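You operate a simulated robot arm through the tools that you are given. There is no shell and no other tool. Be economical: measure what you need, move in short steps, check, and stop when the job is done.

The job below is to be done with a simulated two-armed robot. You get a single attempt, and the scene is never put back.

Task
Pick up the jug from the top of the glaze bench with one hand, pass it to the other hand and put it on the top of the corner bench. Set down upright: jug.
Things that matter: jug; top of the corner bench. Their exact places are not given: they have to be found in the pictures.

The check looks at the end state, three seconds after you hand in, the way a careful person would. Anything else that was tipped, shoved, dropped, spilled or broken makes it a failure.

Robot
Two 6-joint arms with two-finger grippers on one trunk, on a base that drives. Base frame: it is fixed to the floor where the robot stands at the start and does not move with it; the origin is under the middle of the robot, x ahead of it, y to its left, z up. Units: m, rad, N and s.
The left shoulder is at the start at [0.03, 0.178, 1.013], the right one opposite. With the tool pointing down near the work surface each hand reaches from about 0.42 to 0.84 m from the robot's upright axis, wherever it stands, measured 20 degrees to its own side. Places, roughly: top of the corner bench [1.5, 3.9, 0.9]. Payload 2.54 kg a hand.
Tool frame (each hand has its own): the origin (TCP) lies between the finger pads and is the grasp point; the fingertips stand 0.03 m ahead of it; z points along the fingers, y is the line along which they close. Largest opening 0.116 m; the body of the gripper starts 0.095 m behind the TCP.
Orientation is that of the tool frame in the base frame, as a unit quaternion [x, y, z, w]. With the fingers straight down and closing along the base's y, the tool's x points along the base's -x, its y along +y and its z along -z.

Tools
- The arms move only by the tool nudge_tool. It takes "left_rows", "right_rows" or both (then of equal length, played together; a hand with none holds still); each is a list of rows, each a list of 7 numbers: the turn, a rotation vector about the tool's x, y, z in units of 4 degrees (1.0 is 4 degrees), then the shift along the tool's x, y, z in units of 25 mm (1.0 is 25 mm), then the closure, from 0 (fully open) to 1 (shut). In form: [[ax, ay, az, tx, ty, tz, gripper], ...]. A call has 1 to 12 rows; each row shifts and turns the commanded pose from where the row before left it, along the tool's axes as they then stand. A call with a number of a shift or a turn outside -1 to 1 is refused whole. Rows are played at 5 a second. More than 0.05 m and 0.15 rad between two rows, or a gripper value outside its range, and nothing of the call is played. Where a pose cannot be reached the arm comes as near as it can. A force on the tool above 40 N (or 10 N above the force at the start of the call, whichever is more), or a blocked arm, ends the call early, and 0.2 s more pass. The fingers move at their own pace (about 0.153 m/s each) and stop on an object; they squeeze with about 24 N. The grip force told is the motor's: it shows also when the fingers shut on nothing. Time passes only in rows, and 0.2 s behind the last, so rows that do not move let the fingers close. The reply holds the time, the measured pose of the TCP, the force on the tool along the base axes, the opening and the grip force, in the units named above and with some noise, with the torque about the TCP (base axes, N m) and any sound that the robot's microphone picked up, and new pictures: "views" is both (left out), scene, wrist or none (wrist: the cameras of the hands that moved).
- Cameras (640 x 400 px; columns grow to the right, rows downward): "scene" is now at [0.0435, 0.0327, 1.7485]; the picture's right is [0.32, -0.95, 0.00], its down [-0.75, -0.26, -0.61] and it looks along [0.57, 0.20, -0.80] (base axes); focal length 294 px, centre (320, 200). "left" rides on the left gripper at [0.069, 0.015, -0.122] in its tool frame; the picture's right is [-0.21, 0.98, 0.00], its down [-0.83, -0.18, -0.53] and it looks along [-0.52, -0.11, 0.85] (tool axes); focal length 251 px, centre (320, 200). "right" rides on the right gripper at [0.069, -0.015, -0.122] in its tool frame; the picture's right is [0.21, 0.98, 0.00], its down [-0.83, 0.18, -0.53] and it looks along [-0.52, 0.11, 0.85] (tool axes); focal length 251 px, centre (320, 200).
- raise_lower(by): slides the trunk up (or, below 0, down) by that many m; the arms and the scene camera ride with it, the base frame stays. It gives what a move gives, with no picture.
- drive_base(legs): drives the robot by 1 to 6 legs, each [ahead, left, turn to the left] in m, m and rad, along the robot's own axes; the way and the turn of a leg run together, so that a leg with both is an arc; at most 1.5 m and 3.142 rad a leg. The arms and the cameras ride along, it lands a little off, and it stops where it bumps. It gives what a move gives, and a new picture of the scene camera.
- pan_tilt(pan, tilt): turns the head with the scene camera to pan (to the left, within 2.496 rad either way) and tilt (down, from -0.506 to 1.204), counted from straight ahead of the robot. It gives what a move gives, and a new picture of the scene camera.
- probe_pixels(camera, pixels): for up to 12 pixels [column, row] of the newest picture of that camera ("zoom" is the newest enlarged one), the place [x, y, z] in the base frame of the surface seen there, good to about 0.002 m, but the place of the scene camera against the robot may be out by one fixed shift of up to 0.025 m in any direction. It takes no simulated time.
- close_up(camera, box): a new picture of the part [left, top, right, bottom] of that camera's present view, enlarged. It takes no simulated time.
- sign_off(): hands the job in; it is judged then, once.

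Keep the steps short. Do not move on a guess: measure, check each grasp and each placing, and mend mistakes. In all there are 80 turns and 260 pictures (those below and enlarged ones count). Leave the grippers open and the arms clear of the work at the hand-in unless told otherwise, and finish with a single line.

The tools are called as a command line: name --argument value ..., lists and objects as JSON in quotes. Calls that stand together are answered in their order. nudge_tool: Moves the arms, as the interface text tells. Its arguments: {"type":"object","properties":{"left_rows":{"type":"array","items":{"type":"array","items":{"type":"number"}}},"right_rows":{"type":"array","items":{"type":"array","items":{"type":"number"}}},"views":{"type":"string","enum":["both","scene","wrist","none"]}},"required":[]} The other tools are called the same way: raise_lower (by) slides the trunk up or down; drive_base (legs) drives the base; pan_tilt (pan, tilt) turns the head that bears the scene camera; probe_pixels (camera, pixels) gives the place of the surface under pixels of a picture; close_up (camera, box) takes an enlarged picture of a part of a camera's view; sign_off () hands the job in.

At the start:

```text
time: 0.0
left_eef_pos: [0.4769, 0.3391, 1.1644]
left_ee_rot: [0.001, 1.0, 0.0, 0.001]
left_ft_force: [-0.3, 0.5, 0.1]
left_moment: [-0.03, -0.02, 0.02]
left_gripper_width: 0.1161
left_grip_force: 0.1
right_eef_pos: [0.5781, -0.1267, 1.1317]
right_ee_rot: [0.001, 1.0, 0.001, 0.0]
right_ft_force: [-0.4, -0.5, 0.1]
right_moment: [0.01, -0.02, 0.01]
right_gripper_width: 0.1159
right_grip_force: 0.1
trunk travel left (down, up): [-0.225, 0.315]
robot x, y, heading: [-0.0012, 0.0015, 0.001]
head pan, tilt: [0.33, 0.92]
```

scene: 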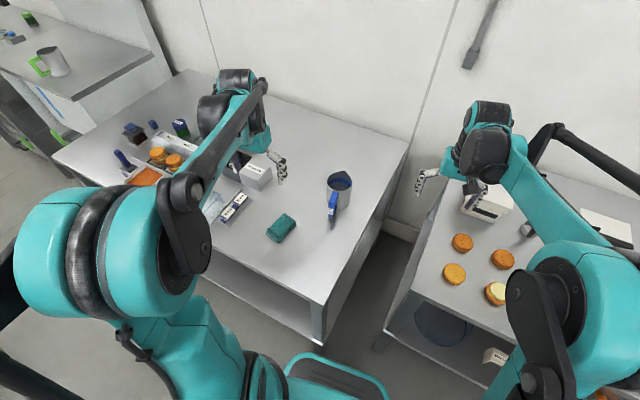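
right: 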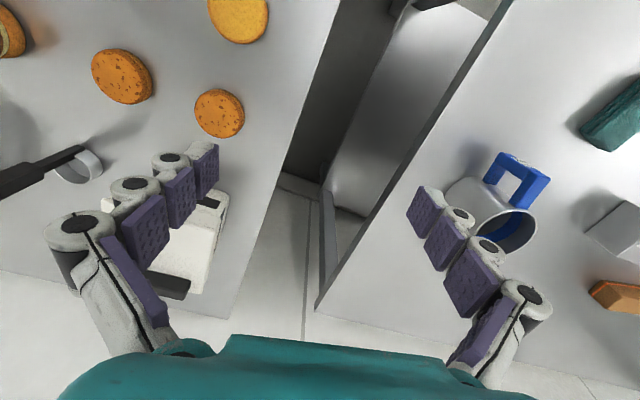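
left: 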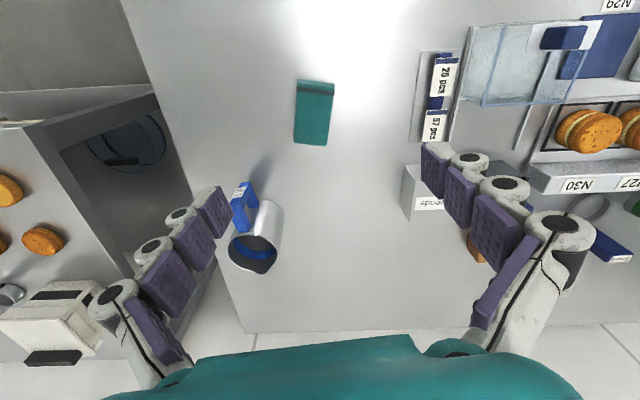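

I see a grey jug with a blue handle at about (340,190), and a green-handled one on another bench at (50,60). I'll enlarge the first and probe it.

close_up --camera "scene" --box '[260, 140, 420, 240]'

probe_pixels --camera "scene" --pixels '[[340, 174], [328, 181], [351, 181], [340, 187], [333, 203], [344, 205], [310, 200], [380, 170], [280, 228], [255, 165], [50, 60], [90, 60]]'

probe_pixels --camera "left" --pixels '[[230, 240], [276, 245], [254, 235], [250, 268], [272, 205], [262, 220], [240, 190], [246, 225], [300, 220], [200, 240]]'

close_up --camera "left" --box '[180, 160, 340, 300]'

```text
4.00 times, centred on (340, 190) of scene
```

zoom: 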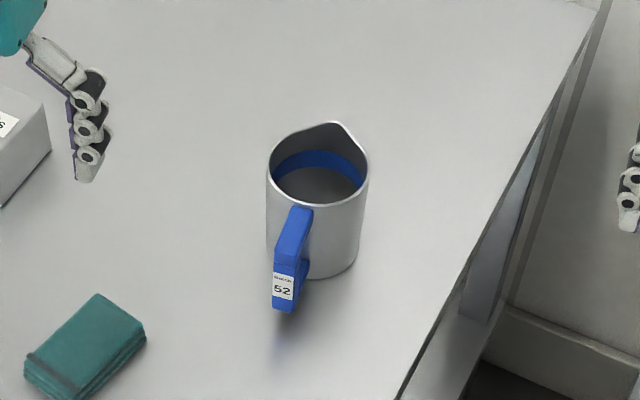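

```text
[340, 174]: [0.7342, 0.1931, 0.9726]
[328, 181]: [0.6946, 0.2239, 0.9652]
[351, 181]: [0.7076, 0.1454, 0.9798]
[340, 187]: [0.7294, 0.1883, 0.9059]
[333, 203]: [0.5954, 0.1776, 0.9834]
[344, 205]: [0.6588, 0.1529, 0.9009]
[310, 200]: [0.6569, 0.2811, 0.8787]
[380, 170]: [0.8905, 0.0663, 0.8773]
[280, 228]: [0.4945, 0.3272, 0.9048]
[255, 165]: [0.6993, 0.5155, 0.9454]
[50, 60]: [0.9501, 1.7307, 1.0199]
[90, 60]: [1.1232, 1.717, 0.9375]
```

```text
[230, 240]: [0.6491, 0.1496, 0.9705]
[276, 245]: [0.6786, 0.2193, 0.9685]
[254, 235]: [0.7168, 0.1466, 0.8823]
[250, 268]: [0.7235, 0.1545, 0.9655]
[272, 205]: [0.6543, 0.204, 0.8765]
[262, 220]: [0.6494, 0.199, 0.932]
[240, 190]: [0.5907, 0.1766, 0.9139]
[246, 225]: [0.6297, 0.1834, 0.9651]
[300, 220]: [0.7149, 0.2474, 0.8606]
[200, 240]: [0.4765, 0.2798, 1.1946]
```

```text
2.86 times, centred on (260, 230) of left
```

zoom: 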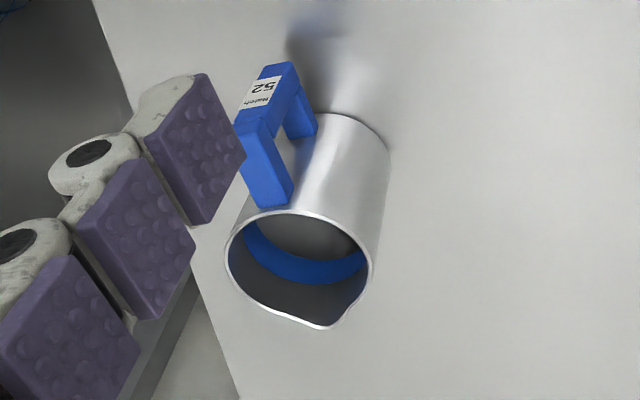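

The jug on the near bench stands at about (0.685, 0.176). Its rim is at z 0.966, it is about 88 mm across, and the handle points at the robot (-x). The bench top is at z 0.86.

My plan has three steps:
1. The left hand grips the rim from above, closing along y.
2. It lifts the jug and turns it so the handle points left.
3. The right hand takes the low part of the body from the right side.

First I move the left hand above the jug.

nudge_tool --left_rows '[[0, 0, 0, -0.926, -0.721, 0.4, 0], [0, 0, 0, -0.926, -0.721, 0.4, 0], [0, 0, 0, -0.926, -0.721, 0.4, 0], [0, 0, 0, -0.926, -0.721, 0.4, 0], [0, 0, 0, -0.926, -0.721, 0.4, 0], [0, 0, 0, -0.926, -0.721, 0.4, 0], [0, 0, 0, -0.926, -0.721, 0.4, 0], [0, 0, 0, -0.926, -0.721, 0.4, 0], [0, 0, 0, -0.926, -0.721, 0.4, 0], [0, 0, 0, 0, 0, 0, 0]]'

```text
time: 2.2
left_eef_pos: [0.6868, 0.1755, 1.0756]
left_ee_rot: [0.0, 1.0, -0.001, 0.0]
left_ft_force: [-0.3, -0.2, 0.4]
left_moment: [-0.06, -0.01, -0.01]
left_gripper_width: 0.1159
left_grip_force: 0.1
right_eef_pos: [0.5778, -0.1256, 1.1331]
right_ee_rot: [-0.001, 1.0, -0.001, 0.0]
right_ft_force: [0.0, 0.1, 1.9]
right_moment: [0.0, -0.06, 0.02]
right_gripper_width: 0.1161
right_grip_force: 0.0
trunk travel left (down, up): [-0.225, 0.315]
robot x, y, heading: [-0.0032, 0.0006, -0.0]
head pan, tilt: [0.33, 0.92]
```

scene: 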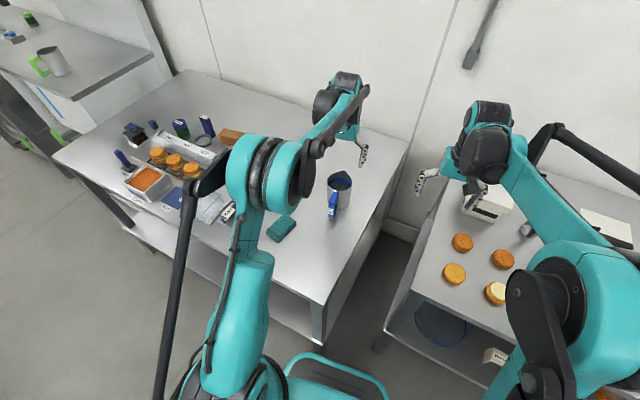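
left: 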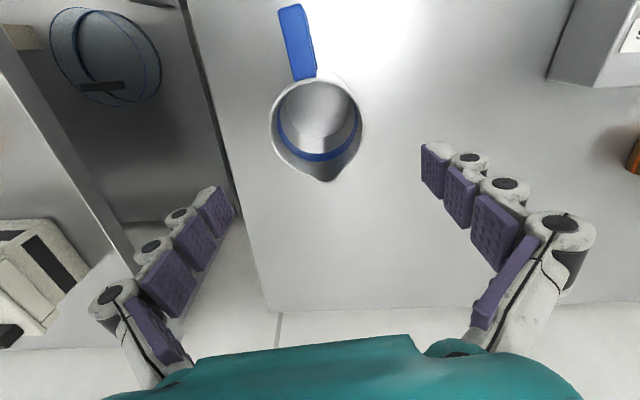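

The left hand is above the jug. I'll probe the rim and handle from this closer view.

probe_pixels --camera "left" --pixels '[[272, 130], [362, 130], [275, 110], [356, 108], [326, 181], [290, 160], [352, 160], [287, 8], [299, 6], [293, 74], [314, 72], [318, 150]]'

close_up --camera "left" --box '[240, 0, 400, 200]'

```text
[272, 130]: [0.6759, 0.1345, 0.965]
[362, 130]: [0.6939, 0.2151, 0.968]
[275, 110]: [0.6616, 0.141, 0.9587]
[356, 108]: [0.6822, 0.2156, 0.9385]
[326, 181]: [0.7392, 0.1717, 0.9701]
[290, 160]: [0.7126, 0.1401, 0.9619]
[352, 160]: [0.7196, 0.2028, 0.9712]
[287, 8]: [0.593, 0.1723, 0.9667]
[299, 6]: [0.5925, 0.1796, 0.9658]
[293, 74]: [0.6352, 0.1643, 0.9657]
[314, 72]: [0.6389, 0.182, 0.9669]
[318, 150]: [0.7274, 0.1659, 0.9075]
```

```text
2.00 times, centred on (320, 100) of left
```

zoom: 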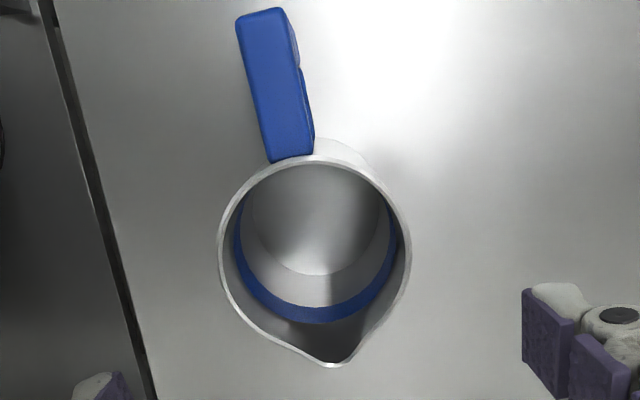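

The jug is empty. Its centre is at (0.685, 0.175), so the hand is well aligned. I go straight down 0.11 m and then close.

nudge_tool --left_rows '[[0, 0, 0, 0, 0, 0.88, 0], [0, 0, 0, 0, 0, 0.88, 0], [0, 0, 0, 0, 0, 0.88, 0], [0, 0, 0, 0, 0, 0.88, 0], [0, 0, 0, 0, 0, 0.88, 0], [0, 0, 0, 0, 0, 0, 0]]'

```text
time: 3.6
left_eef_pos: [0.6861, 0.1774, 0.9666]
left_ee_rot: [0.0, 1.0, 0.0, 0.0]
left_ft_force: [-0.1, -0.7, 0.5]
left_moment: [-0.02, 0.01, -0.02]
left_gripper_width: 0.1162
left_grip_force: 0.0
right_eef_pos: [0.5777, -0.1263, 1.1321]
right_ee_rot: [0.0, 1.0, -0.001, 0.0]
right_ft_force: [-0.3, -0.3, 0.5]
right_moment: [0.01, 0.04, 0.01]
right_gripper_width: 0.1159
right_grip_force: 0.2
trunk travel left (down, up): [-0.225, 0.315]
robot x, y, heading: [0.002, 0.001, 0.0]
head pan, tilt: [0.33, 0.92]
```

scene: 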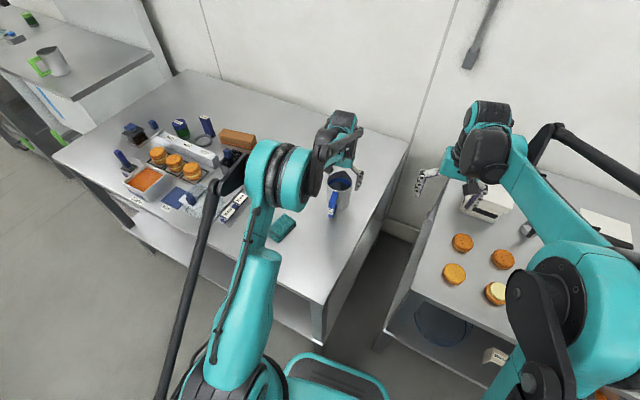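
left: 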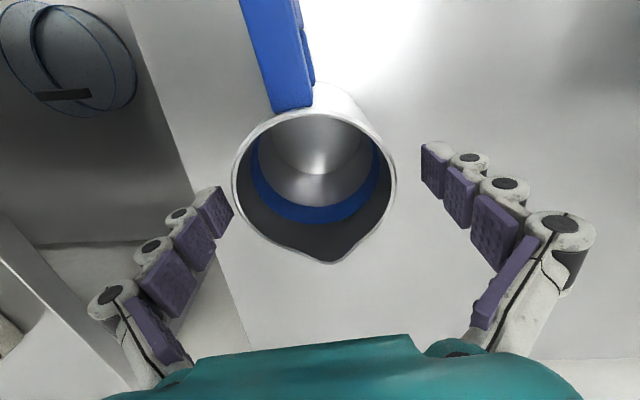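

The fingers straddle the rim. I close now.

nudge_tool --left_rows '[[0, 0, 0, 0, 0, 0, 0.15], [0, 0, 0, 0, 0, 0, 0.3], [0, 0, 0, 0, 0, 0, 1], [0, 0, 0, 0, 0, 0, 1], [0, 0, 0, 0, 0, 0, 1]]' --views "wrist"

```text
time: 4.8
left_eef_pos: [0.6865, 0.1788, 0.9653]
left_ee_rot: [0.0, 1.0, 0.0, 0.0]
left_ft_force: [0.8, -0.2, 3.3]
left_moment: [0.02, 0.07, 0.04]
left_gripper_width: 0.0843
left_grip_force: 24.2
right_eef_pos: [0.5784, -0.1258, 1.1337]
right_ee_rot: [-0.001, 1.0, 0.0, 0.0]
right_ft_force: [-1.2, -0.4, 0.3]
right_moment: [-0.01, 0.0, 0.01]
right_gripper_width: 0.1159
right_grip_force: 0.1
trunk travel left (down, up): [-0.225, 0.315]
robot x, y, heading: [-0.0004, 0.0039, 0.003]
head pan, tilt: [0.33, 0.92]
```

left: 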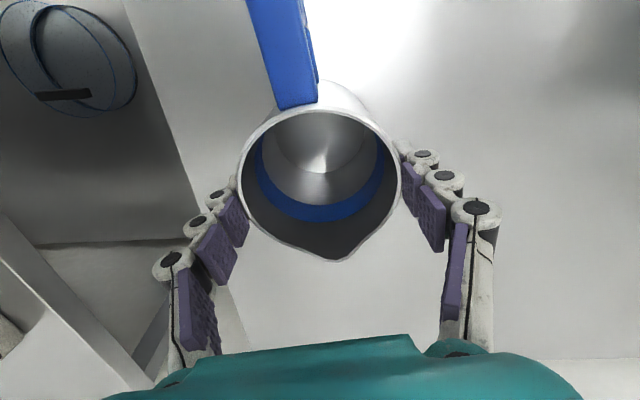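

The grip is firm: opening 0.084 and 24 N. I lift slowly and watch the weight.

nudge_tool --left_rows '[[0, 0, 0, 0, 0, -0.5, 1], [0, 0, 0, 0, 0, -0.9, 1], [0, 0, 0, 0, 0, -0.9, 1], [0, 0, 0, 0, 0, -0.9, 1], [0, 0, 0, 0, 0, -0.9, 1], [0, 0, 0, 0, 0, -0.9, 1], [0, 0, 0, 0, 0, -0.9, 1], [0, 0, 0, 0, 0, -0.9, 1], [0, 0, 0, 0, 0, 0, 1]]'

```text
time: 6.8
left_eef_pos: [0.6856, 0.1777, 1.136]
left_ee_rot: [0.0, 1.0, 0.0, -0.001]
left_ft_force: [0.3, 0.7, -1.8]
left_moment: [-0.01, 0.0, 0.0]
left_gripper_width: 0.0843
left_grip_force: 24.2
right_eef_pos: [0.5776, -0.1264, 1.1324]
right_ee_rot: [0.0, 1.0, -0.001, 0.001]
right_ft_force: [-0.4, -0.6, 0.0]
right_moment: [0.01, -0.01, -0.04]
right_gripper_width: 0.1159
right_grip_force: 0.0
trunk travel left (down, up): [-0.225, 0.315]
robot x, y, heading: [-0.0014, -0.0019, 0.001]
head pan, tilt: [0.33, 0.92]
```

scene: 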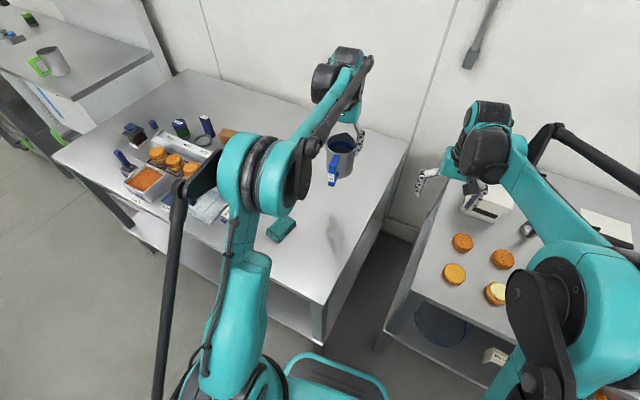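
left: 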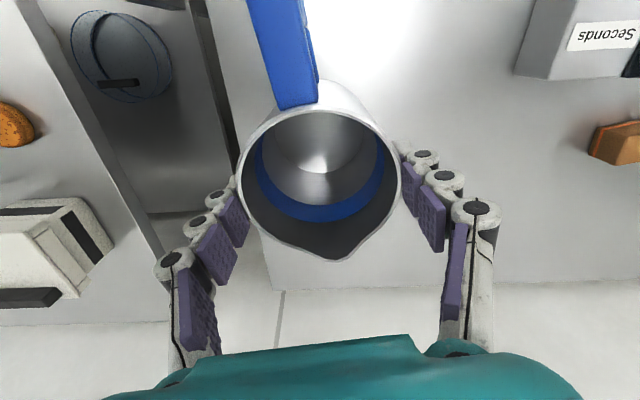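

The jug is light, about 0.2 kg, and hangs straight. I bring it in toward the middle and shift the right hand to the right to make room.

nudge_tool --left_rows '[[0, 0, 0, 0.84, -0.53, -0.43, 1], [0, 0, 0, 0.84, -0.53, -0.43, 1], [0, 0, 0, 0.84, -0.53, -0.43, 1], [0, 0, 0, 0.84, -0.53, -0.43, 1], [0, 0, 0, 0.84, -0.53, -0.43, 1], [0, 0, 0, 0.84, -0.53, -0.43, 1], [0, 0, 0, 0, 0, 0, 1]]' --right_rows '[[0, 0, 0, 0.12, -0.6, 0, 0], [0, 0, 0, 0.12, -0.6, 0, 0], [0, 0, 0, 0.12, -0.6, 0, 0], [0, 0, 0, 0.12, -0.6, 0, 0], [0, 0, 0, 0.12, -0.6, 0, 0], [0, 0, 0, 0.12, -0.6, 0, 0], [0, 0, 0, 0, 0, 0, 0]]' --views "scene"

nudge_tool --left_rows '[[0, 0, 0.9375, 0, 0, 0, 1], [0, 0, 0.9375, 0, 0, 0, 1], [0, 0, 0.9375, 0, 0, 0, 1], [0, 0, 0.9375, 0, 0, 0, 1], [0, 0, 0.9375, 0, 0, 0, 1], [0, 0, 0.9375, 0, 0, 0, 1], [0, 0, 0.9375, 0, 0, 0, 1], [0, 0, 0.9375, 0, 0, 0, 1], [0, 0, 0.9375, 0, 0, 0, 1], [0, 0, 0.9375, 0, 0, 0, 1], [0, 0, 0.9375, 0, 0, 0, 1], [0, 0, 0.9375, 0, 0, 0, 1]]' --right_rows '[[-0.487, 0.487, 0.842, 0, 0, 0, 0], [-0.487, 0.487, 0.842, 0, 0, 0, 0], [-0.487, 0.487, 0.842, 0, 0, 0, 0], [-0.487, 0.487, 0.842, 0, 0, 0, 0], [-0.487, 0.487, 0.842, 0, 0, 0, 0], [-0.487, 0.487, 0.842, 0, 0, 0, 0], [-0.487, 0.487, 0.842, 0, 0, 0, 0], [-0.487, 0.487, 0.842, 0, 0, 0, 0], [-0.487, 0.487, 0.842, 0, 0, 0, 0], [-0.487, 0.487, 0.842, 0, 0, 0, 0], [-0.487, 0.487, 0.842, 0, 0, 0, 0], [-0.487, 0.487, 0.842, 0, 0, 0, 0]]' --views "both"

```text
time: 8.4
left_eef_pos: [0.5606, 0.1008, 1.1993]
left_ee_rot: [0.0, 1.0, 0.0, -0.001]
left_ft_force: [0.5, 0.4, -1.8]
left_moment: [-0.05, -0.02, 0.0]
left_gripper_width: 0.0843
left_grip_force: 23.9
right_eef_pos: [0.5592, -0.2144, 1.1327]
right_ee_rot: [0.0, 1.0, 0.0, -0.001]
right_ft_force: [-0.2, 0.8, 0.3]
right_moment: [-0.04, 0.04, 0.0]
right_gripper_width: 0.116
right_grip_force: 0.0
trunk travel left (down, up): [-0.225, 0.315]
robot x, y, heading: [0.0018, -0.0063, -0.0]
head pan, tilt: [0.33, 0.92]
```

scene: 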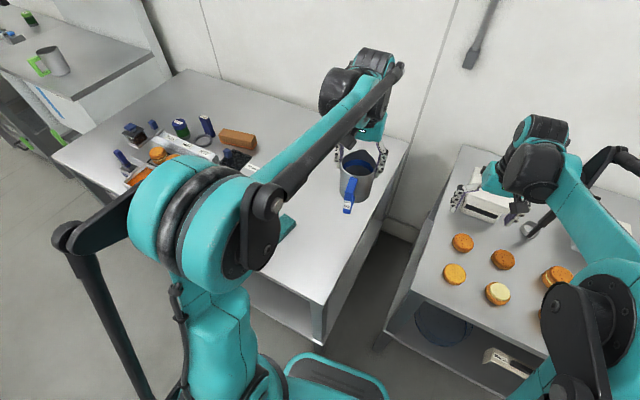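

```text
time: 11.0
left_eef_pos: [0.5592, 0.0981, 1.1998]
left_ee_rot: [0.384, 0.923, 0.0, 0.0]
left_ft_force: [0.7, -0.7, -2.0]
left_moment: [-0.03, -0.03, -0.05]
left_gripper_width: 0.0843
left_grip_force: 24.3
right_eef_pos: [0.5594, -0.2166, 1.1328]
right_ee_rot: [0.341, 0.897, 0.198, -0.197]
right_ft_force: [0.7, 0.3, 0.3]
right_moment: [0.0, 0.0, 0.02]
right_gripper_width: 0.1162
right_grip_force: 0.1
trunk travel left (down, up): [-0.225, 0.315]
robot x, y, heading: [0.0029, 0.0011, 0.002]
head pan, tilt: [0.33, 0.92]
```

scene: 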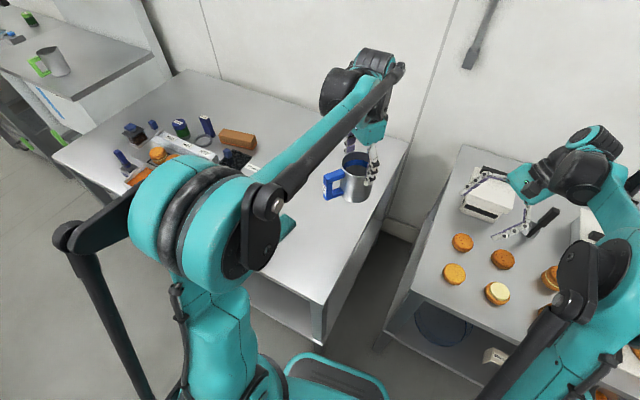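
right: 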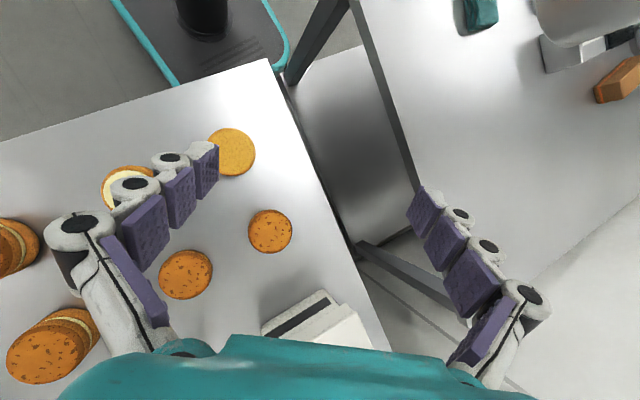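
left: 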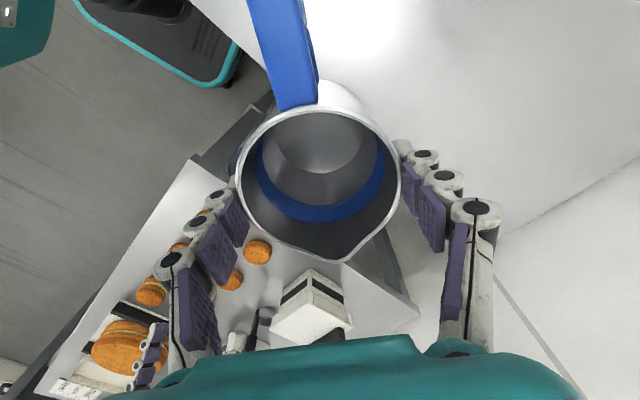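

The turn goes as intended, with the handle swinging left. I finish the second half.

nudge_tool --left_rows '[[0, 0, 0.9375, 0, 0, 0, 1], [0, 0, 0.9375, 0, 0, 0, 1], [0, 0, 0.9375, 0, 0, 0, 1], [0, 0, 0.9375, 0, 0, 0, 1], [0, 0, 0.9375, 0, 0, 0, 1], [0, 0, 0.9375, 0, 0, 0, 1], [0, 0, 0.9375, 0, 0, 0, 1], [0, 0, 0.9375, 0, 0, 0, 1], [0, 0, 0.9375, 0, 0, 0, 1], [0, 0, 0.9375, 0, 0, 0, 1], [0, 0, 0.9375, 0, 0, 0, 1], [0, 0, 0.9375, 0, 0, 0, 1]]' --right_rows '[[-0.487, 0.487, 0.842, 0, 0, 0, 0], [-0.487, 0.487, 0.842, 0, 0, 0, 0], [-0.487, 0.487, 0.842, 0, 0, 0, 0], [-0.487, 0.487, 0.842, 0, 0, 0, 0], [-0.487, 0.487, 0.842, 0, 0, 0, 0], [-0.487, 0.487, 0.842, 0, 0, 0, 0], [-0.487, 0.487, 0.842, 0, 0, 0, 0], [-0.487, 0.487, 0.842, 0, 0, 0, 0], [-0.487, 0.487, 0.842, 0, 0, 0, 0], [-0.487, 0.487, 0.842, 0, 0, 0, 0], [-0.487, 0.487, 0.842, 0, 0, 0, 0], [-0.487, 0.487, 0.842, 0, 0, 0, 0]]' --views "both"

```text
time: 13.6
left_eef_pos: [0.5593, 0.0988, 1.2004]
left_ee_rot: [0.708, 0.707, 0.0, -0.001]
left_ft_force: [-0.4, -0.6, -2.0]
left_moment: [-0.07, -0.01, 0.0]
left_gripper_width: 0.0841
left_grip_force: 23.7
right_eef_pos: [0.5597, -0.2166, 1.1319]
right_ee_rot: [0.612, 0.612, 0.354, -0.354]
right_ft_force: [-0.2, -0.3, 0.4]
right_moment: [-0.03, 0.02, 0.0]
right_gripper_width: 0.1162
right_grip_force: 0.0
trunk travel left (down, up): [-0.225, 0.315]
robot x, y, heading: [-0.0026, 0.0017, -0.006]
head pan, tilt: [0.33, 0.92]
```

scene: 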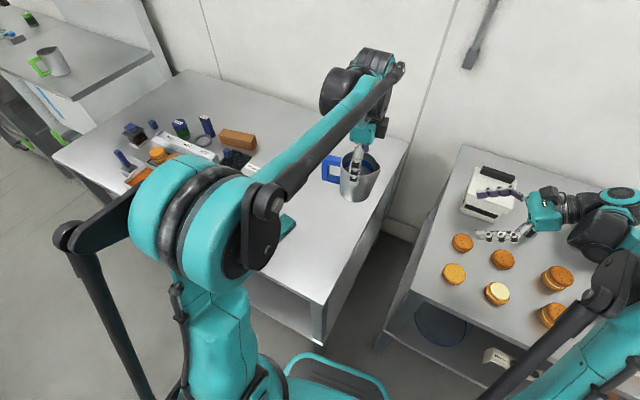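
right: 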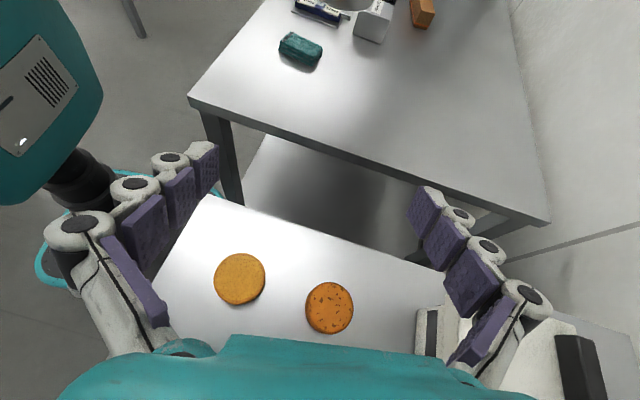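
left: 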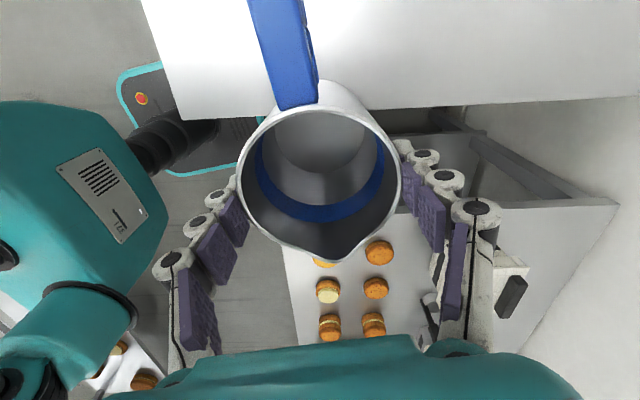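

Both hands are in pose. The jug axis is at (0.559, 0.100) and its bottom at z 1.095, with the left fingertips at 1.17. I bring the right hand along +y for 0.2 m and look.

nudge_tool --right_rows '[[0, 0, 0, 0.5, 0, 0.866, 0], [0, 0, 0, 0.5, 0, 0.866, 0], [0, 0, 0, 0.5, 0, 0.866, 0], [0, 0, 0, 0.5, 0, 0.866, 0], [0, 0, 0, 0.5, 0, 0.866, 0], [0, 0, 0, 0.5, 0, 0.866, 0], [0, 0, 0, 0.5, 0, 0.866, 0], [0, 0, 0, 0.5, 0, 0.866, 0], [0, 0, 0, 0, 0, 0, 0]]'

```text
time: 15.6
left_eef_pos: [0.56, 0.0982, 1.2]
left_ee_rot: [0.707, 0.707, 0.001, 0.0]
left_ft_force: [0.1, 0.1, -2.0]
left_moment: [-0.04, 0.01, 0.0]
left_gripper_width: 0.0842
left_grip_force: 24.1
right_eef_pos: [0.5605, -0.0178, 1.1333]
right_ee_rot: [0.611, 0.612, 0.354, -0.355]
right_ft_force: [-0.4, 0.7, 0.9]
right_moment: [0.0, 0.01, 0.03]
right_gripper_width: 0.116
right_grip_force: 0.0
trunk travel left (down, up): [-0.225, 0.315]
robot x, y, heading: [0.0, -0.0011, -0.0]
head pan, tilt: [0.33, 0.92]
```

scene: 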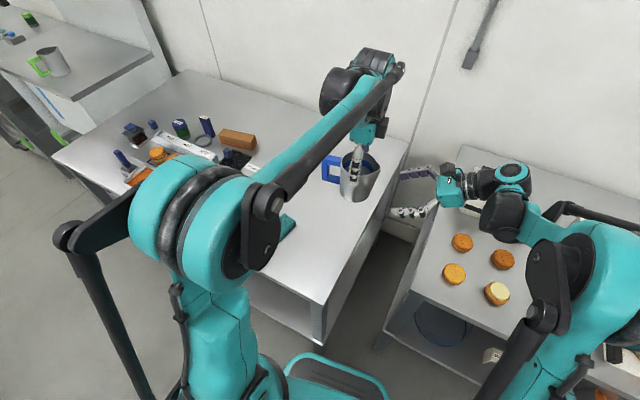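
right: 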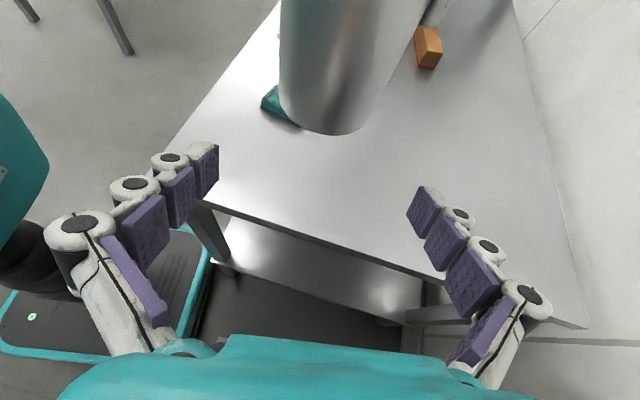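

The jug is now in view of the right wrist camera, its bottom near (330,130) and roughly centred between the fingers. I'll measure it.

probe_pixels --camera "right" --pixels '[[284, 95], [378, 95], [330, 128], [330, 60], [284, 30], [405, 30]]'

```text
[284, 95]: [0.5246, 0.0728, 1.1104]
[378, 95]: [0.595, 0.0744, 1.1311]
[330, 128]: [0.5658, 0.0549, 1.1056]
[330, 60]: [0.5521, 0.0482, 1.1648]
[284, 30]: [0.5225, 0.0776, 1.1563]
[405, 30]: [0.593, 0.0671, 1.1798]
```

The measurement agrees: axis at x 0.559, y 0.098. I move forward 0.116 m so the fingers straddle it.

nudge_tool --right_rows '[[0, 0, 0, 0.387, 0, 0.67, 0], [0, 0, 0, 0.387, 0, 0.67, 0], [0, 0, 0, 0.387, 0, 0.67, 0], [0, 0, 0, 0.387, 0, 0.67, 0], [0, 0, 0, 0.387, 0, 0.67, 0], [0, 0, 0, 0.387, 0, 0.67, 0], [0, 0, 0, 0, 0, 0, 0]]'

```text
time: 17.2
left_eef_pos: [0.5597, 0.0986, 1.2007]
left_ee_rot: [0.707, 0.708, -0.001, 0.0]
left_ft_force: [0.5, 0.3, -1.6]
left_moment: [-0.03, -0.05, 0.02]
left_gripper_width: 0.0841
left_grip_force: 23.9
right_eef_pos: [0.5596, 0.1011, 1.1343]
right_ee_rot: [0.612, 0.612, 0.354, -0.354]
right_ft_force: [0.1, -1.0, -0.4]
right_moment: [-0.02, -0.01, 0.02]
right_gripper_width: 0.1161
right_grip_force: 0.1
trunk travel left (down, up): [-0.225, 0.315]
robot x, y, heading: [0.0023, 0.0008, 0.001]
head pan, tilt: [0.33, 0.92]
```

scene: 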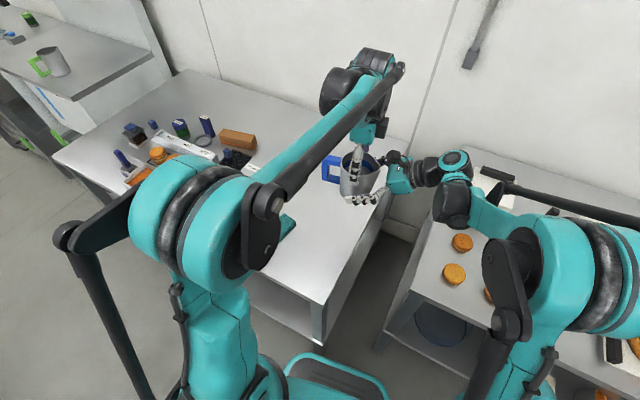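
right: 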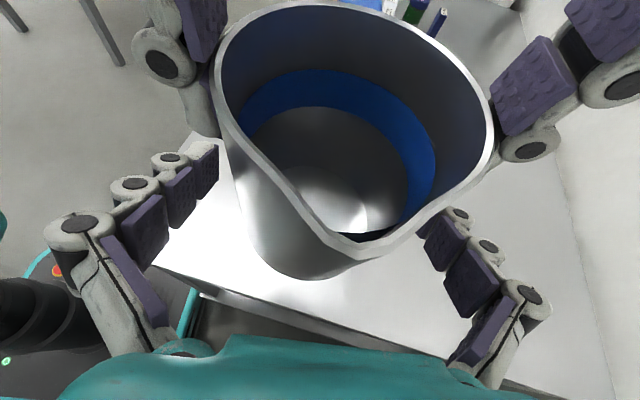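

The right fingers straddle the body below the left fingers with no contact. I close the right hand while the left still holds.

nudge_tool --right_rows '[[0, 0, 0, 0, 0, 0, 0.15], [0, 0, 0, 0, 0, 0, 0.25], [0, 0, 0, 0, 0, 0, 1], [0, 0, 0, 0, 0, 0, 1], [0, 0, 0, 0, 0, 0, 1]]' --views "wrist"

```text
time: 18.4
left_eef_pos: [0.5604, 0.0989, 1.2004]
left_ee_rot: [0.707, 0.707, 0.0, 0.0]
left_ft_force: [-2.3, 2.5, -4.4]
left_moment: [0.1, 0.2, 0.07]
left_gripper_width: 0.084
left_grip_force: 24.8
right_eef_pos: [0.5586, 0.0996, 1.133]
right_ee_rot: [0.612, 0.612, 0.354, -0.354]
right_ft_force: [2.2, -1.1, 4.1]
right_moment: [-0.01, -0.05, -0.11]
right_gripper_width: 0.0819
right_grip_force: 23.4
trunk travel left (down, up): [-0.225, 0.315]
robot x, y, heading: [-0.0002, 0.0012, 0.001]
head pan, tilt: [0.33, 0.92]
```

right: 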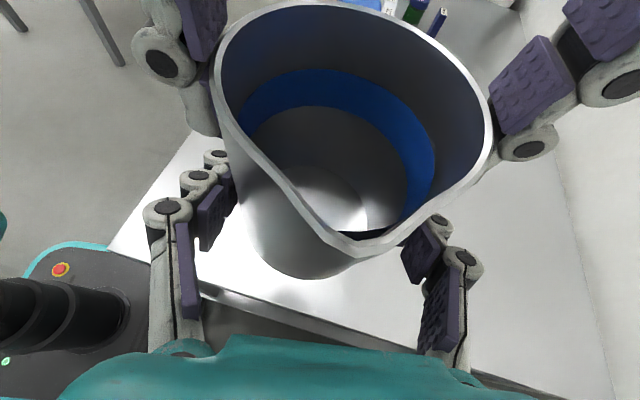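

The right hand grips too, with 23 N at 0.082. I open the left hand and check the jug stays in the right one.

nudge_tool --left_rows '[[0, 0, 0, 0, 0, 0, 0.2], [0, 0, 0, 0, 0, 0, 0.1], [0, 0, 0, 0, 0, 0, 0], [0, 0, 0, 0, 0, 0, 0]]' --right_rows '[[0, 0, 0, 0, 0, 0, 1], [0, 0, 0, 0, 0, 0, 1], [0, 0, 0, 0, 0, 0, 1], [0, 0, 0, 0, 0, 0, 1]]'

```text
time: 19.4
left_eef_pos: [0.5593, 0.0993, 1.2004]
left_ee_rot: [0.708, 0.707, 0.001, 0.0]
left_ft_force: [0.2, 0.4, -0.5]
left_moment: [-0.01, -0.01, 0.01]
left_gripper_width: 0.1159
left_grip_force: 0.0
right_eef_pos: [0.5591, 0.1001, 1.1339]
right_ee_rot: [0.612, 0.613, 0.353, -0.354]
right_ft_force: [0.4, -0.7, 0.0]
right_moment: [-0.05, 0.0, -0.01]
right_gripper_width: 0.0823
right_grip_force: 24.1
trunk travel left (down, up): [-0.225, 0.315]
robot x, y, heading: [-0.0027, 0.002, -0.001]
head pan, tilt: [0.33, 0.92]
```

scene: 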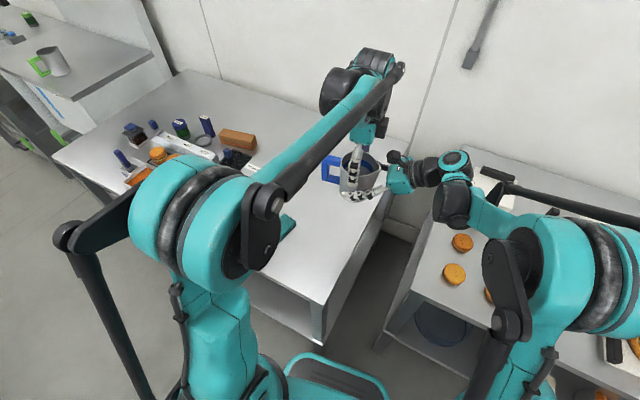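
right: 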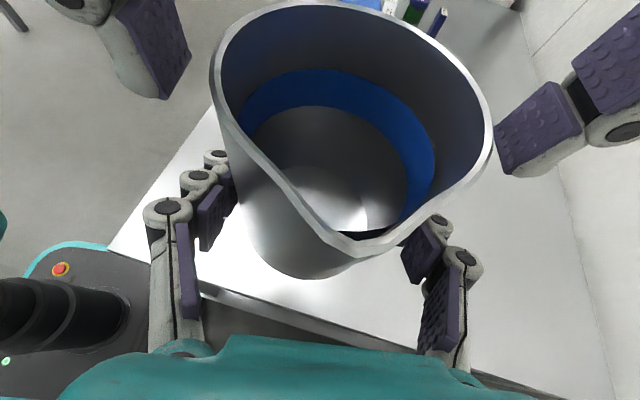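
left: 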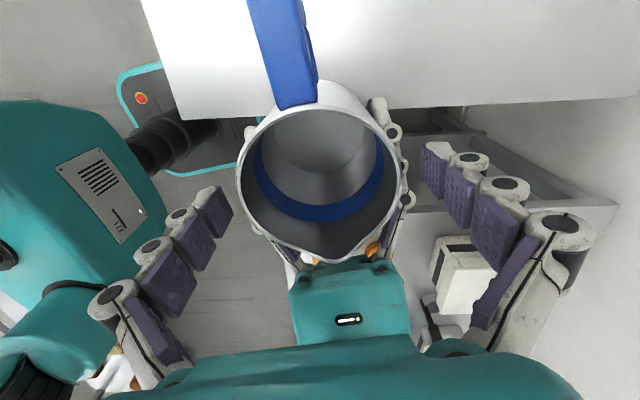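

The jug stays in the right hand. I raise the left hand straight up and then move it off to the left.

nudge_tool --left_rows '[[0, 0, 0, 0, 0, -0.9, 0], [0, 0, 0, 0, 0, -0.9, 0], [0, 0, 0, 0, 0, -0.9, 0], [0, 0, 0, 0, 0, -0.9, 0], [0, 0, 0, 0, 0, -0.9, 0], [0, 0, 0, 0.9, 0, -0.4, 0], [0, 0, 0, 0.9, 0, 0, 0], [0, 0, 0, 0.9, 0, 0, 0], [0, 0, 0, 0.9, 0, 0, 0], [0, 0, 0, 0.9, 0, 0, 0], [0, 0, 0, 0.9, 0, 0, 0], [0, 0, 0, 0.9, 0, 0, 0]]'

pan_tilt --pan 1.2 --tilt 0.45

```text
time: 22.0
left_eef_pos: [0.5593, 0.2581, 1.3242]
left_ee_rot: [0.707, 0.707, 0.0, 0.0]
left_ft_force: [-0.1, 0.0, 0.5]
left_moment: [-0.03, 0.03, -0.03]
left_gripper_width: 0.1161
left_grip_force: 0.1
right_eef_pos: [0.5585, 0.1007, 1.1337]
right_ee_rot: [0.611, 0.612, 0.354, -0.355]
right_ft_force: [0.9, 0.5, -0.2]
right_moment: [-0.05, 0.01, -0.02]
right_gripper_width: 0.0824
right_grip_force: 23.8
trunk travel left (down, up): [-0.225, 0.315]
robot x, y, heading: [-0.0021, -0.0012, -0.001]
head pan, tilt: [0.33, 0.92]
```

scene: 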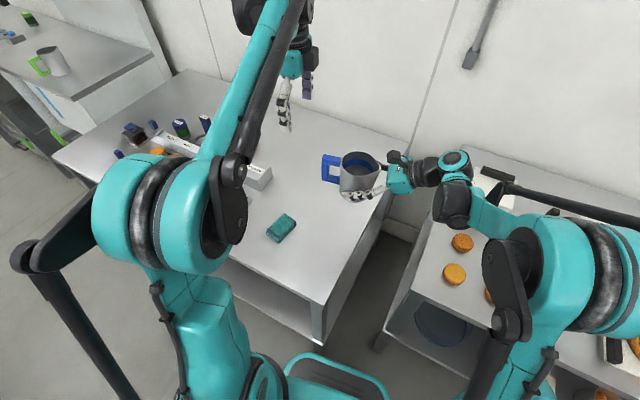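
left: 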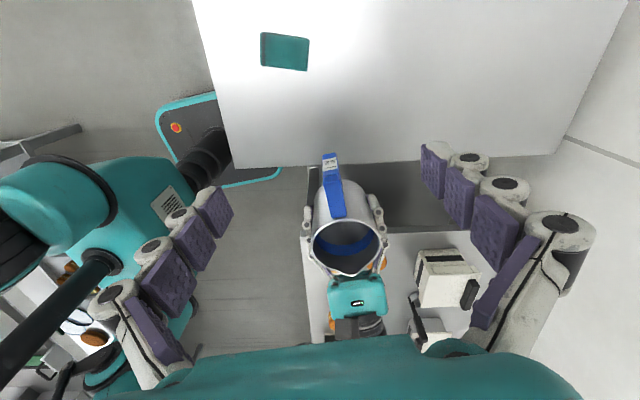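

```text
time: 23.2
left_eef_pos: [0.5602, 0.2557, 1.3224]
left_ee_rot: [0.708, 0.707, 0.0, 0.0]
left_ft_force: [0.8, -0.4, -0.4]
left_moment: [-0.01, -0.02, 0.0]
left_gripper_width: 0.1162
left_grip_force: 0.2
right_eef_pos: [0.56, 0.0996, 1.1332]
right_ee_rot: [0.612, 0.612, 0.354, -0.354]
right_ft_force: [0.4, -0.6, -0.1]
right_moment: [-0.05, 0.01, -0.02]
right_gripper_width: 0.0823
right_grip_force: 24.4
trunk travel left (down, up): [-0.225, 0.315]
robot x, y, heading: [-0.0004, 0.0046, -0.002]
head pan, tilt: [1.201, 0.45]
```

scene: 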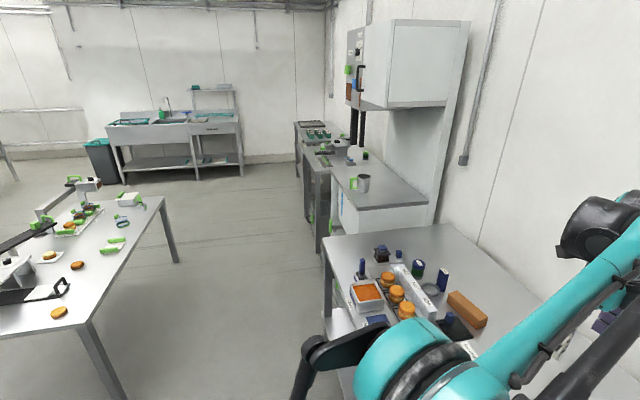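

Handover is done. The corner bench should lie near [1.5, 3.9], in the row along the wall beyond the cabinet. I'll enlarge that part of the view and check the green-handled item.

close_up --camera "scene" --box '[280, 100, 440, 220]'

probe_pixels --camera "scene" --pixels '[[317, 123], [330, 135], [318, 150], [318, 160], [335, 146], [360, 154], [352, 175], [400, 195], [350, 205], [296, 124], [340, 210], [322, 260]]'

```text
3.33 times, centred on (360, 160) of scene
```

zoom: 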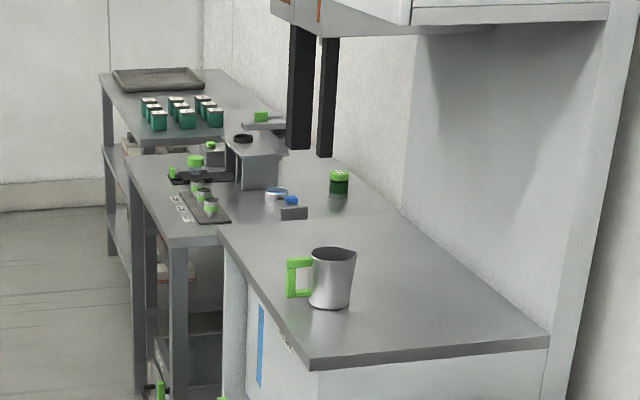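

```text
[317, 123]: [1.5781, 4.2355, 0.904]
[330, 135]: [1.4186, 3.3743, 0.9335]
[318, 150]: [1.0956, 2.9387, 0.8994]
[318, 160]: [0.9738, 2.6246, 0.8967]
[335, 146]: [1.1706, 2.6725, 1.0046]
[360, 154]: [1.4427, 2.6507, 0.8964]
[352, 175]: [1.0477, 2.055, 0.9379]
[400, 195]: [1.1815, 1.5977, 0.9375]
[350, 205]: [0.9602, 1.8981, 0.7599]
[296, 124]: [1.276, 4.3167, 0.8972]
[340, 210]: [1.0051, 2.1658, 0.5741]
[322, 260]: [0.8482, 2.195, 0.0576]
```

Two jug-like things exist, so I check labels to be sure that the one I hold is the right one.

close_up --camera "scene" --box '[338, 190, 370, 210]'

close_up --camera "left" --box '[305, 145, 365, 185]'

close_up --camera "scene" --box '[296, 110, 376, 160]'

close_up --camera "scene" --box '[320, 220, 520, 345]'

```text
16.00 times, centred on (354, 200) of scene
```

zoom: 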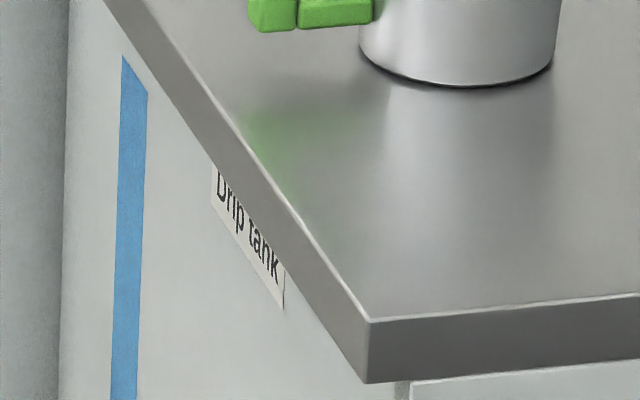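

```text
10.00 times, centred on (335, 165) of left
```

zoom: 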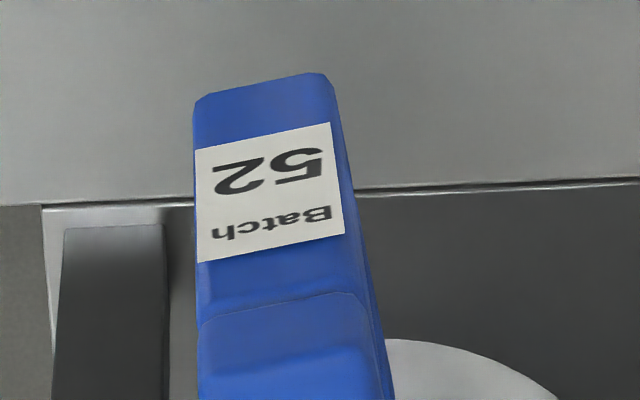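

```text
8.00 times, centred on (336, 135) of scene
```

zoom: 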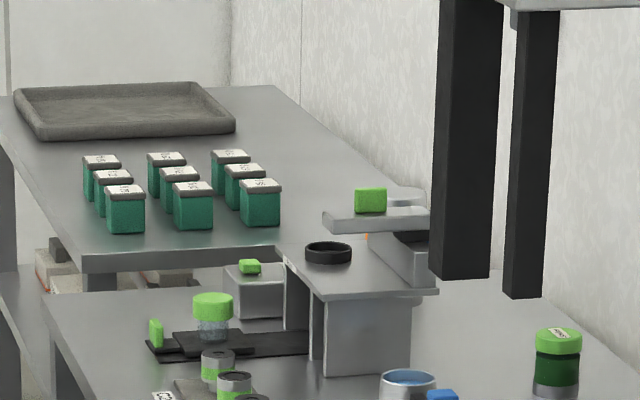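

```text
3.20 times, centred on (420, 282) of scene
```

zoom: 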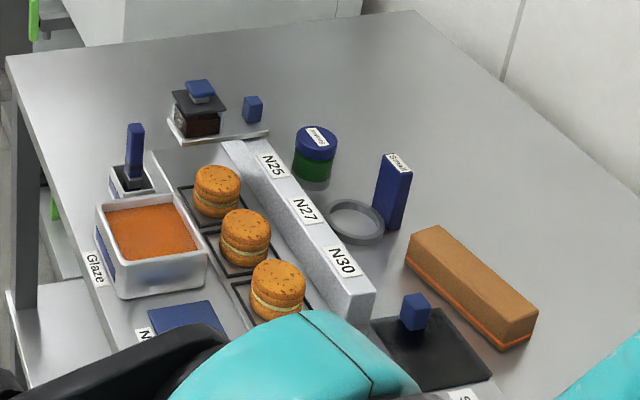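

The tank bench with the green jug is labelled "Drip tank", and the bench I took the blue jug from holds the "Glaze" items, so the jug I hold is right. The corner bench is the far one with the tray and small green jars. Now I measure obstacles for the drive.

probe_pixels --camera "scene" --pixels '[[165, 200], [92, 322], [20, 335], [326, 237], [325, 130], [298, 150], [178, 262], [125, 398], [240, 175], [118, 183], [300, 180], [328, 262]]'

pan_tilt --pan 1.9 --tilt 0.7

```text
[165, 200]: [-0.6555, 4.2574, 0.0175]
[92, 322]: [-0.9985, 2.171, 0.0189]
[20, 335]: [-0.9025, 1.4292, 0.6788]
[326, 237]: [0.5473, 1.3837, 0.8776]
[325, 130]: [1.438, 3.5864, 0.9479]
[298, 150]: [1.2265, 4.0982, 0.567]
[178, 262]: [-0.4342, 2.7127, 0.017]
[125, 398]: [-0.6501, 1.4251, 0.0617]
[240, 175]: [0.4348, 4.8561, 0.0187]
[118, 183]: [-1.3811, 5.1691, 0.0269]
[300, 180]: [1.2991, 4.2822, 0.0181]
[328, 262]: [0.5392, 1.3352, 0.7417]
```

```text
time: 24.2
left_eef_pos: [0.5598, 0.2564, 1.3234]
left_ee_rot: [0.707, 0.707, 0.0, 0.0]
left_ft_force: [0.7, -0.4, 1.0]
left_moment: [0.04, -0.01, -0.01]
left_gripper_width: 0.1164
left_grip_force: 0.0
right_eef_pos: [0.5597, 0.0998, 1.1336]
right_ee_rot: [0.612, 0.612, 0.354, -0.354]
right_ft_force: [-0.1, -0.1, -0.5]
right_moment: [-0.04, 0.02, 0.01]
right_gripper_width: 0.0819
right_grip_force: 24.1
trunk travel left (down, up): [-0.225, 0.315]
robot x, y, heading: [0.0031, 0.0, -0.003]
head pan, tilt: [1.901, 0.7]
```

scene: 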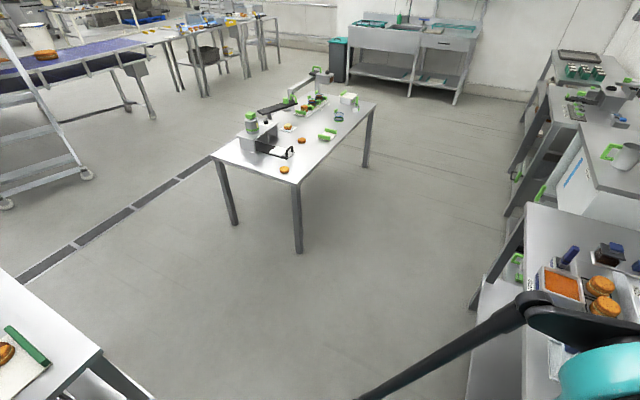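

I see a free-standing table on the left and a wide aisle to the right of it. I probe their edges and the floor.

probe_pixels --camera "scene" --pixels '[[300, 250], [297, 183], [368, 167], [376, 104], [236, 224], [100, 352], [478, 308], [505, 215], [528, 90], [470, 380], [555, 60], [560, 130]]'

```text
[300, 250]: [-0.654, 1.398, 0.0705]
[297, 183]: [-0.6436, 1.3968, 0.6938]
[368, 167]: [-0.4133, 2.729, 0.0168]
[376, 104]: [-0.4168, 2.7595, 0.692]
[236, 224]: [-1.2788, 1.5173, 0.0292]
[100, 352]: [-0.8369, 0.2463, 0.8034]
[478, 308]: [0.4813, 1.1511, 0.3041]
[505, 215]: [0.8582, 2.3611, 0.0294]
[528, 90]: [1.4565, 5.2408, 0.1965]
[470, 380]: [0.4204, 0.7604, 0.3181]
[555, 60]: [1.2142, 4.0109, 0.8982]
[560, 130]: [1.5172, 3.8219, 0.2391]
```

The aisle is 1.2 m wide or more. First I draw the left hand back a bit for the drive.

nudge_tool --left_rows '[[0, 0, -0.9375, 0, -0.8, 0, 0], [0, 0, 0, 0, -0.8, 0, 0], [0, 0, 0, 0, -0.8, 0, 0], [0, 0, 0, 0, -0.8, 0, 0], [0, 0, 0, 0, -0.8, 0, 0], [0, 0, 0, 0, -0.8, 0, 0], [0, 0, 0, 0, 0, 0, 0]]' --views "none"

drive_base --legs '[[-0.15, 0, 0], [0, 0, 0.8]]'

```text
time: 25.9
left_eef_pos: [0.4403, 0.2495, 1.3217]
left_ee_rot: [0.684, 0.73, 0.0, 0.0]
left_ft_force: [-0.2, -0.1, 0.2]
left_moment: [-0.04, 0.01, 0.02]
left_gripper_width: 0.1159
left_grip_force: 0.0
right_eef_pos: [0.5599, 0.0998, 1.132]
right_ee_rot: [0.613, 0.611, 0.354, -0.354]
right_ft_force: [0.4, -0.1, -0.5]
right_moment: [0.0, 0.03, 0.02]
right_gripper_width: 0.0821
right_grip_force: 24.0
trunk travel left (down, up): [-0.225, 0.315]
robot x, y, heading: [0.0004, -0.0009, -0.0]
head pan, tilt: [1.901, 0.7]
```

```text
time: 29.3
left_eef_pos: [-0.0249, 0.4895, 1.3236]
left_ee_rot: [0.342, 0.94, 0.0, 0.0]
left_ft_force: [0.1, 0.3, -0.3]
left_moment: [0.03, -0.03, 0.02]
left_gripper_width: 0.1158
left_grip_force: 0.1
right_eef_pos: [0.1666, 0.4719, 1.1339]
right_ee_rot: [0.322, 0.804, 0.186, -0.465]
right_ft_force: [-0.1, -0.2, -1.1]
right_moment: [-0.04, -0.07, -0.02]
right_gripper_width: 0.0823
right_grip_force: 24.1
trunk travel left (down, up): [-0.225, 0.315]
robot x, y, heading: [-0.1526, 0.0012, 0.808]
head pan, tilt: [1.901, 0.7]
```

scene: 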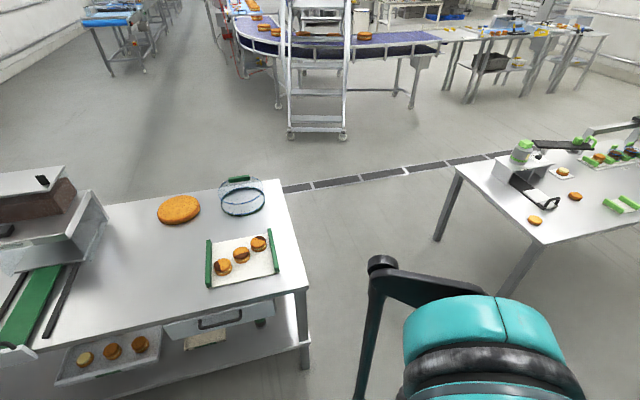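

The back-left table is close to the left elbow. I measure the elbow rod and the table edge before turning more.

probe_pixels --camera "scene" --pixels '[[380, 264], [370, 330], [365, 390], [300, 290], [283, 182], [265, 270], [305, 368], [440, 240], [545, 245]]'

```text
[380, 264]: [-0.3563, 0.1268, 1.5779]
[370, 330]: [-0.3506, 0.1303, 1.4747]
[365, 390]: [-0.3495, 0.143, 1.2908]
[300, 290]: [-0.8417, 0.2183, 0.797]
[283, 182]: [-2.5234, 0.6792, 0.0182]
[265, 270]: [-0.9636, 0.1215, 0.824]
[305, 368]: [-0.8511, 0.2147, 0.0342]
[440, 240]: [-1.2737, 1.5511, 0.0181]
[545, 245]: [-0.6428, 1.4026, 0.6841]
```

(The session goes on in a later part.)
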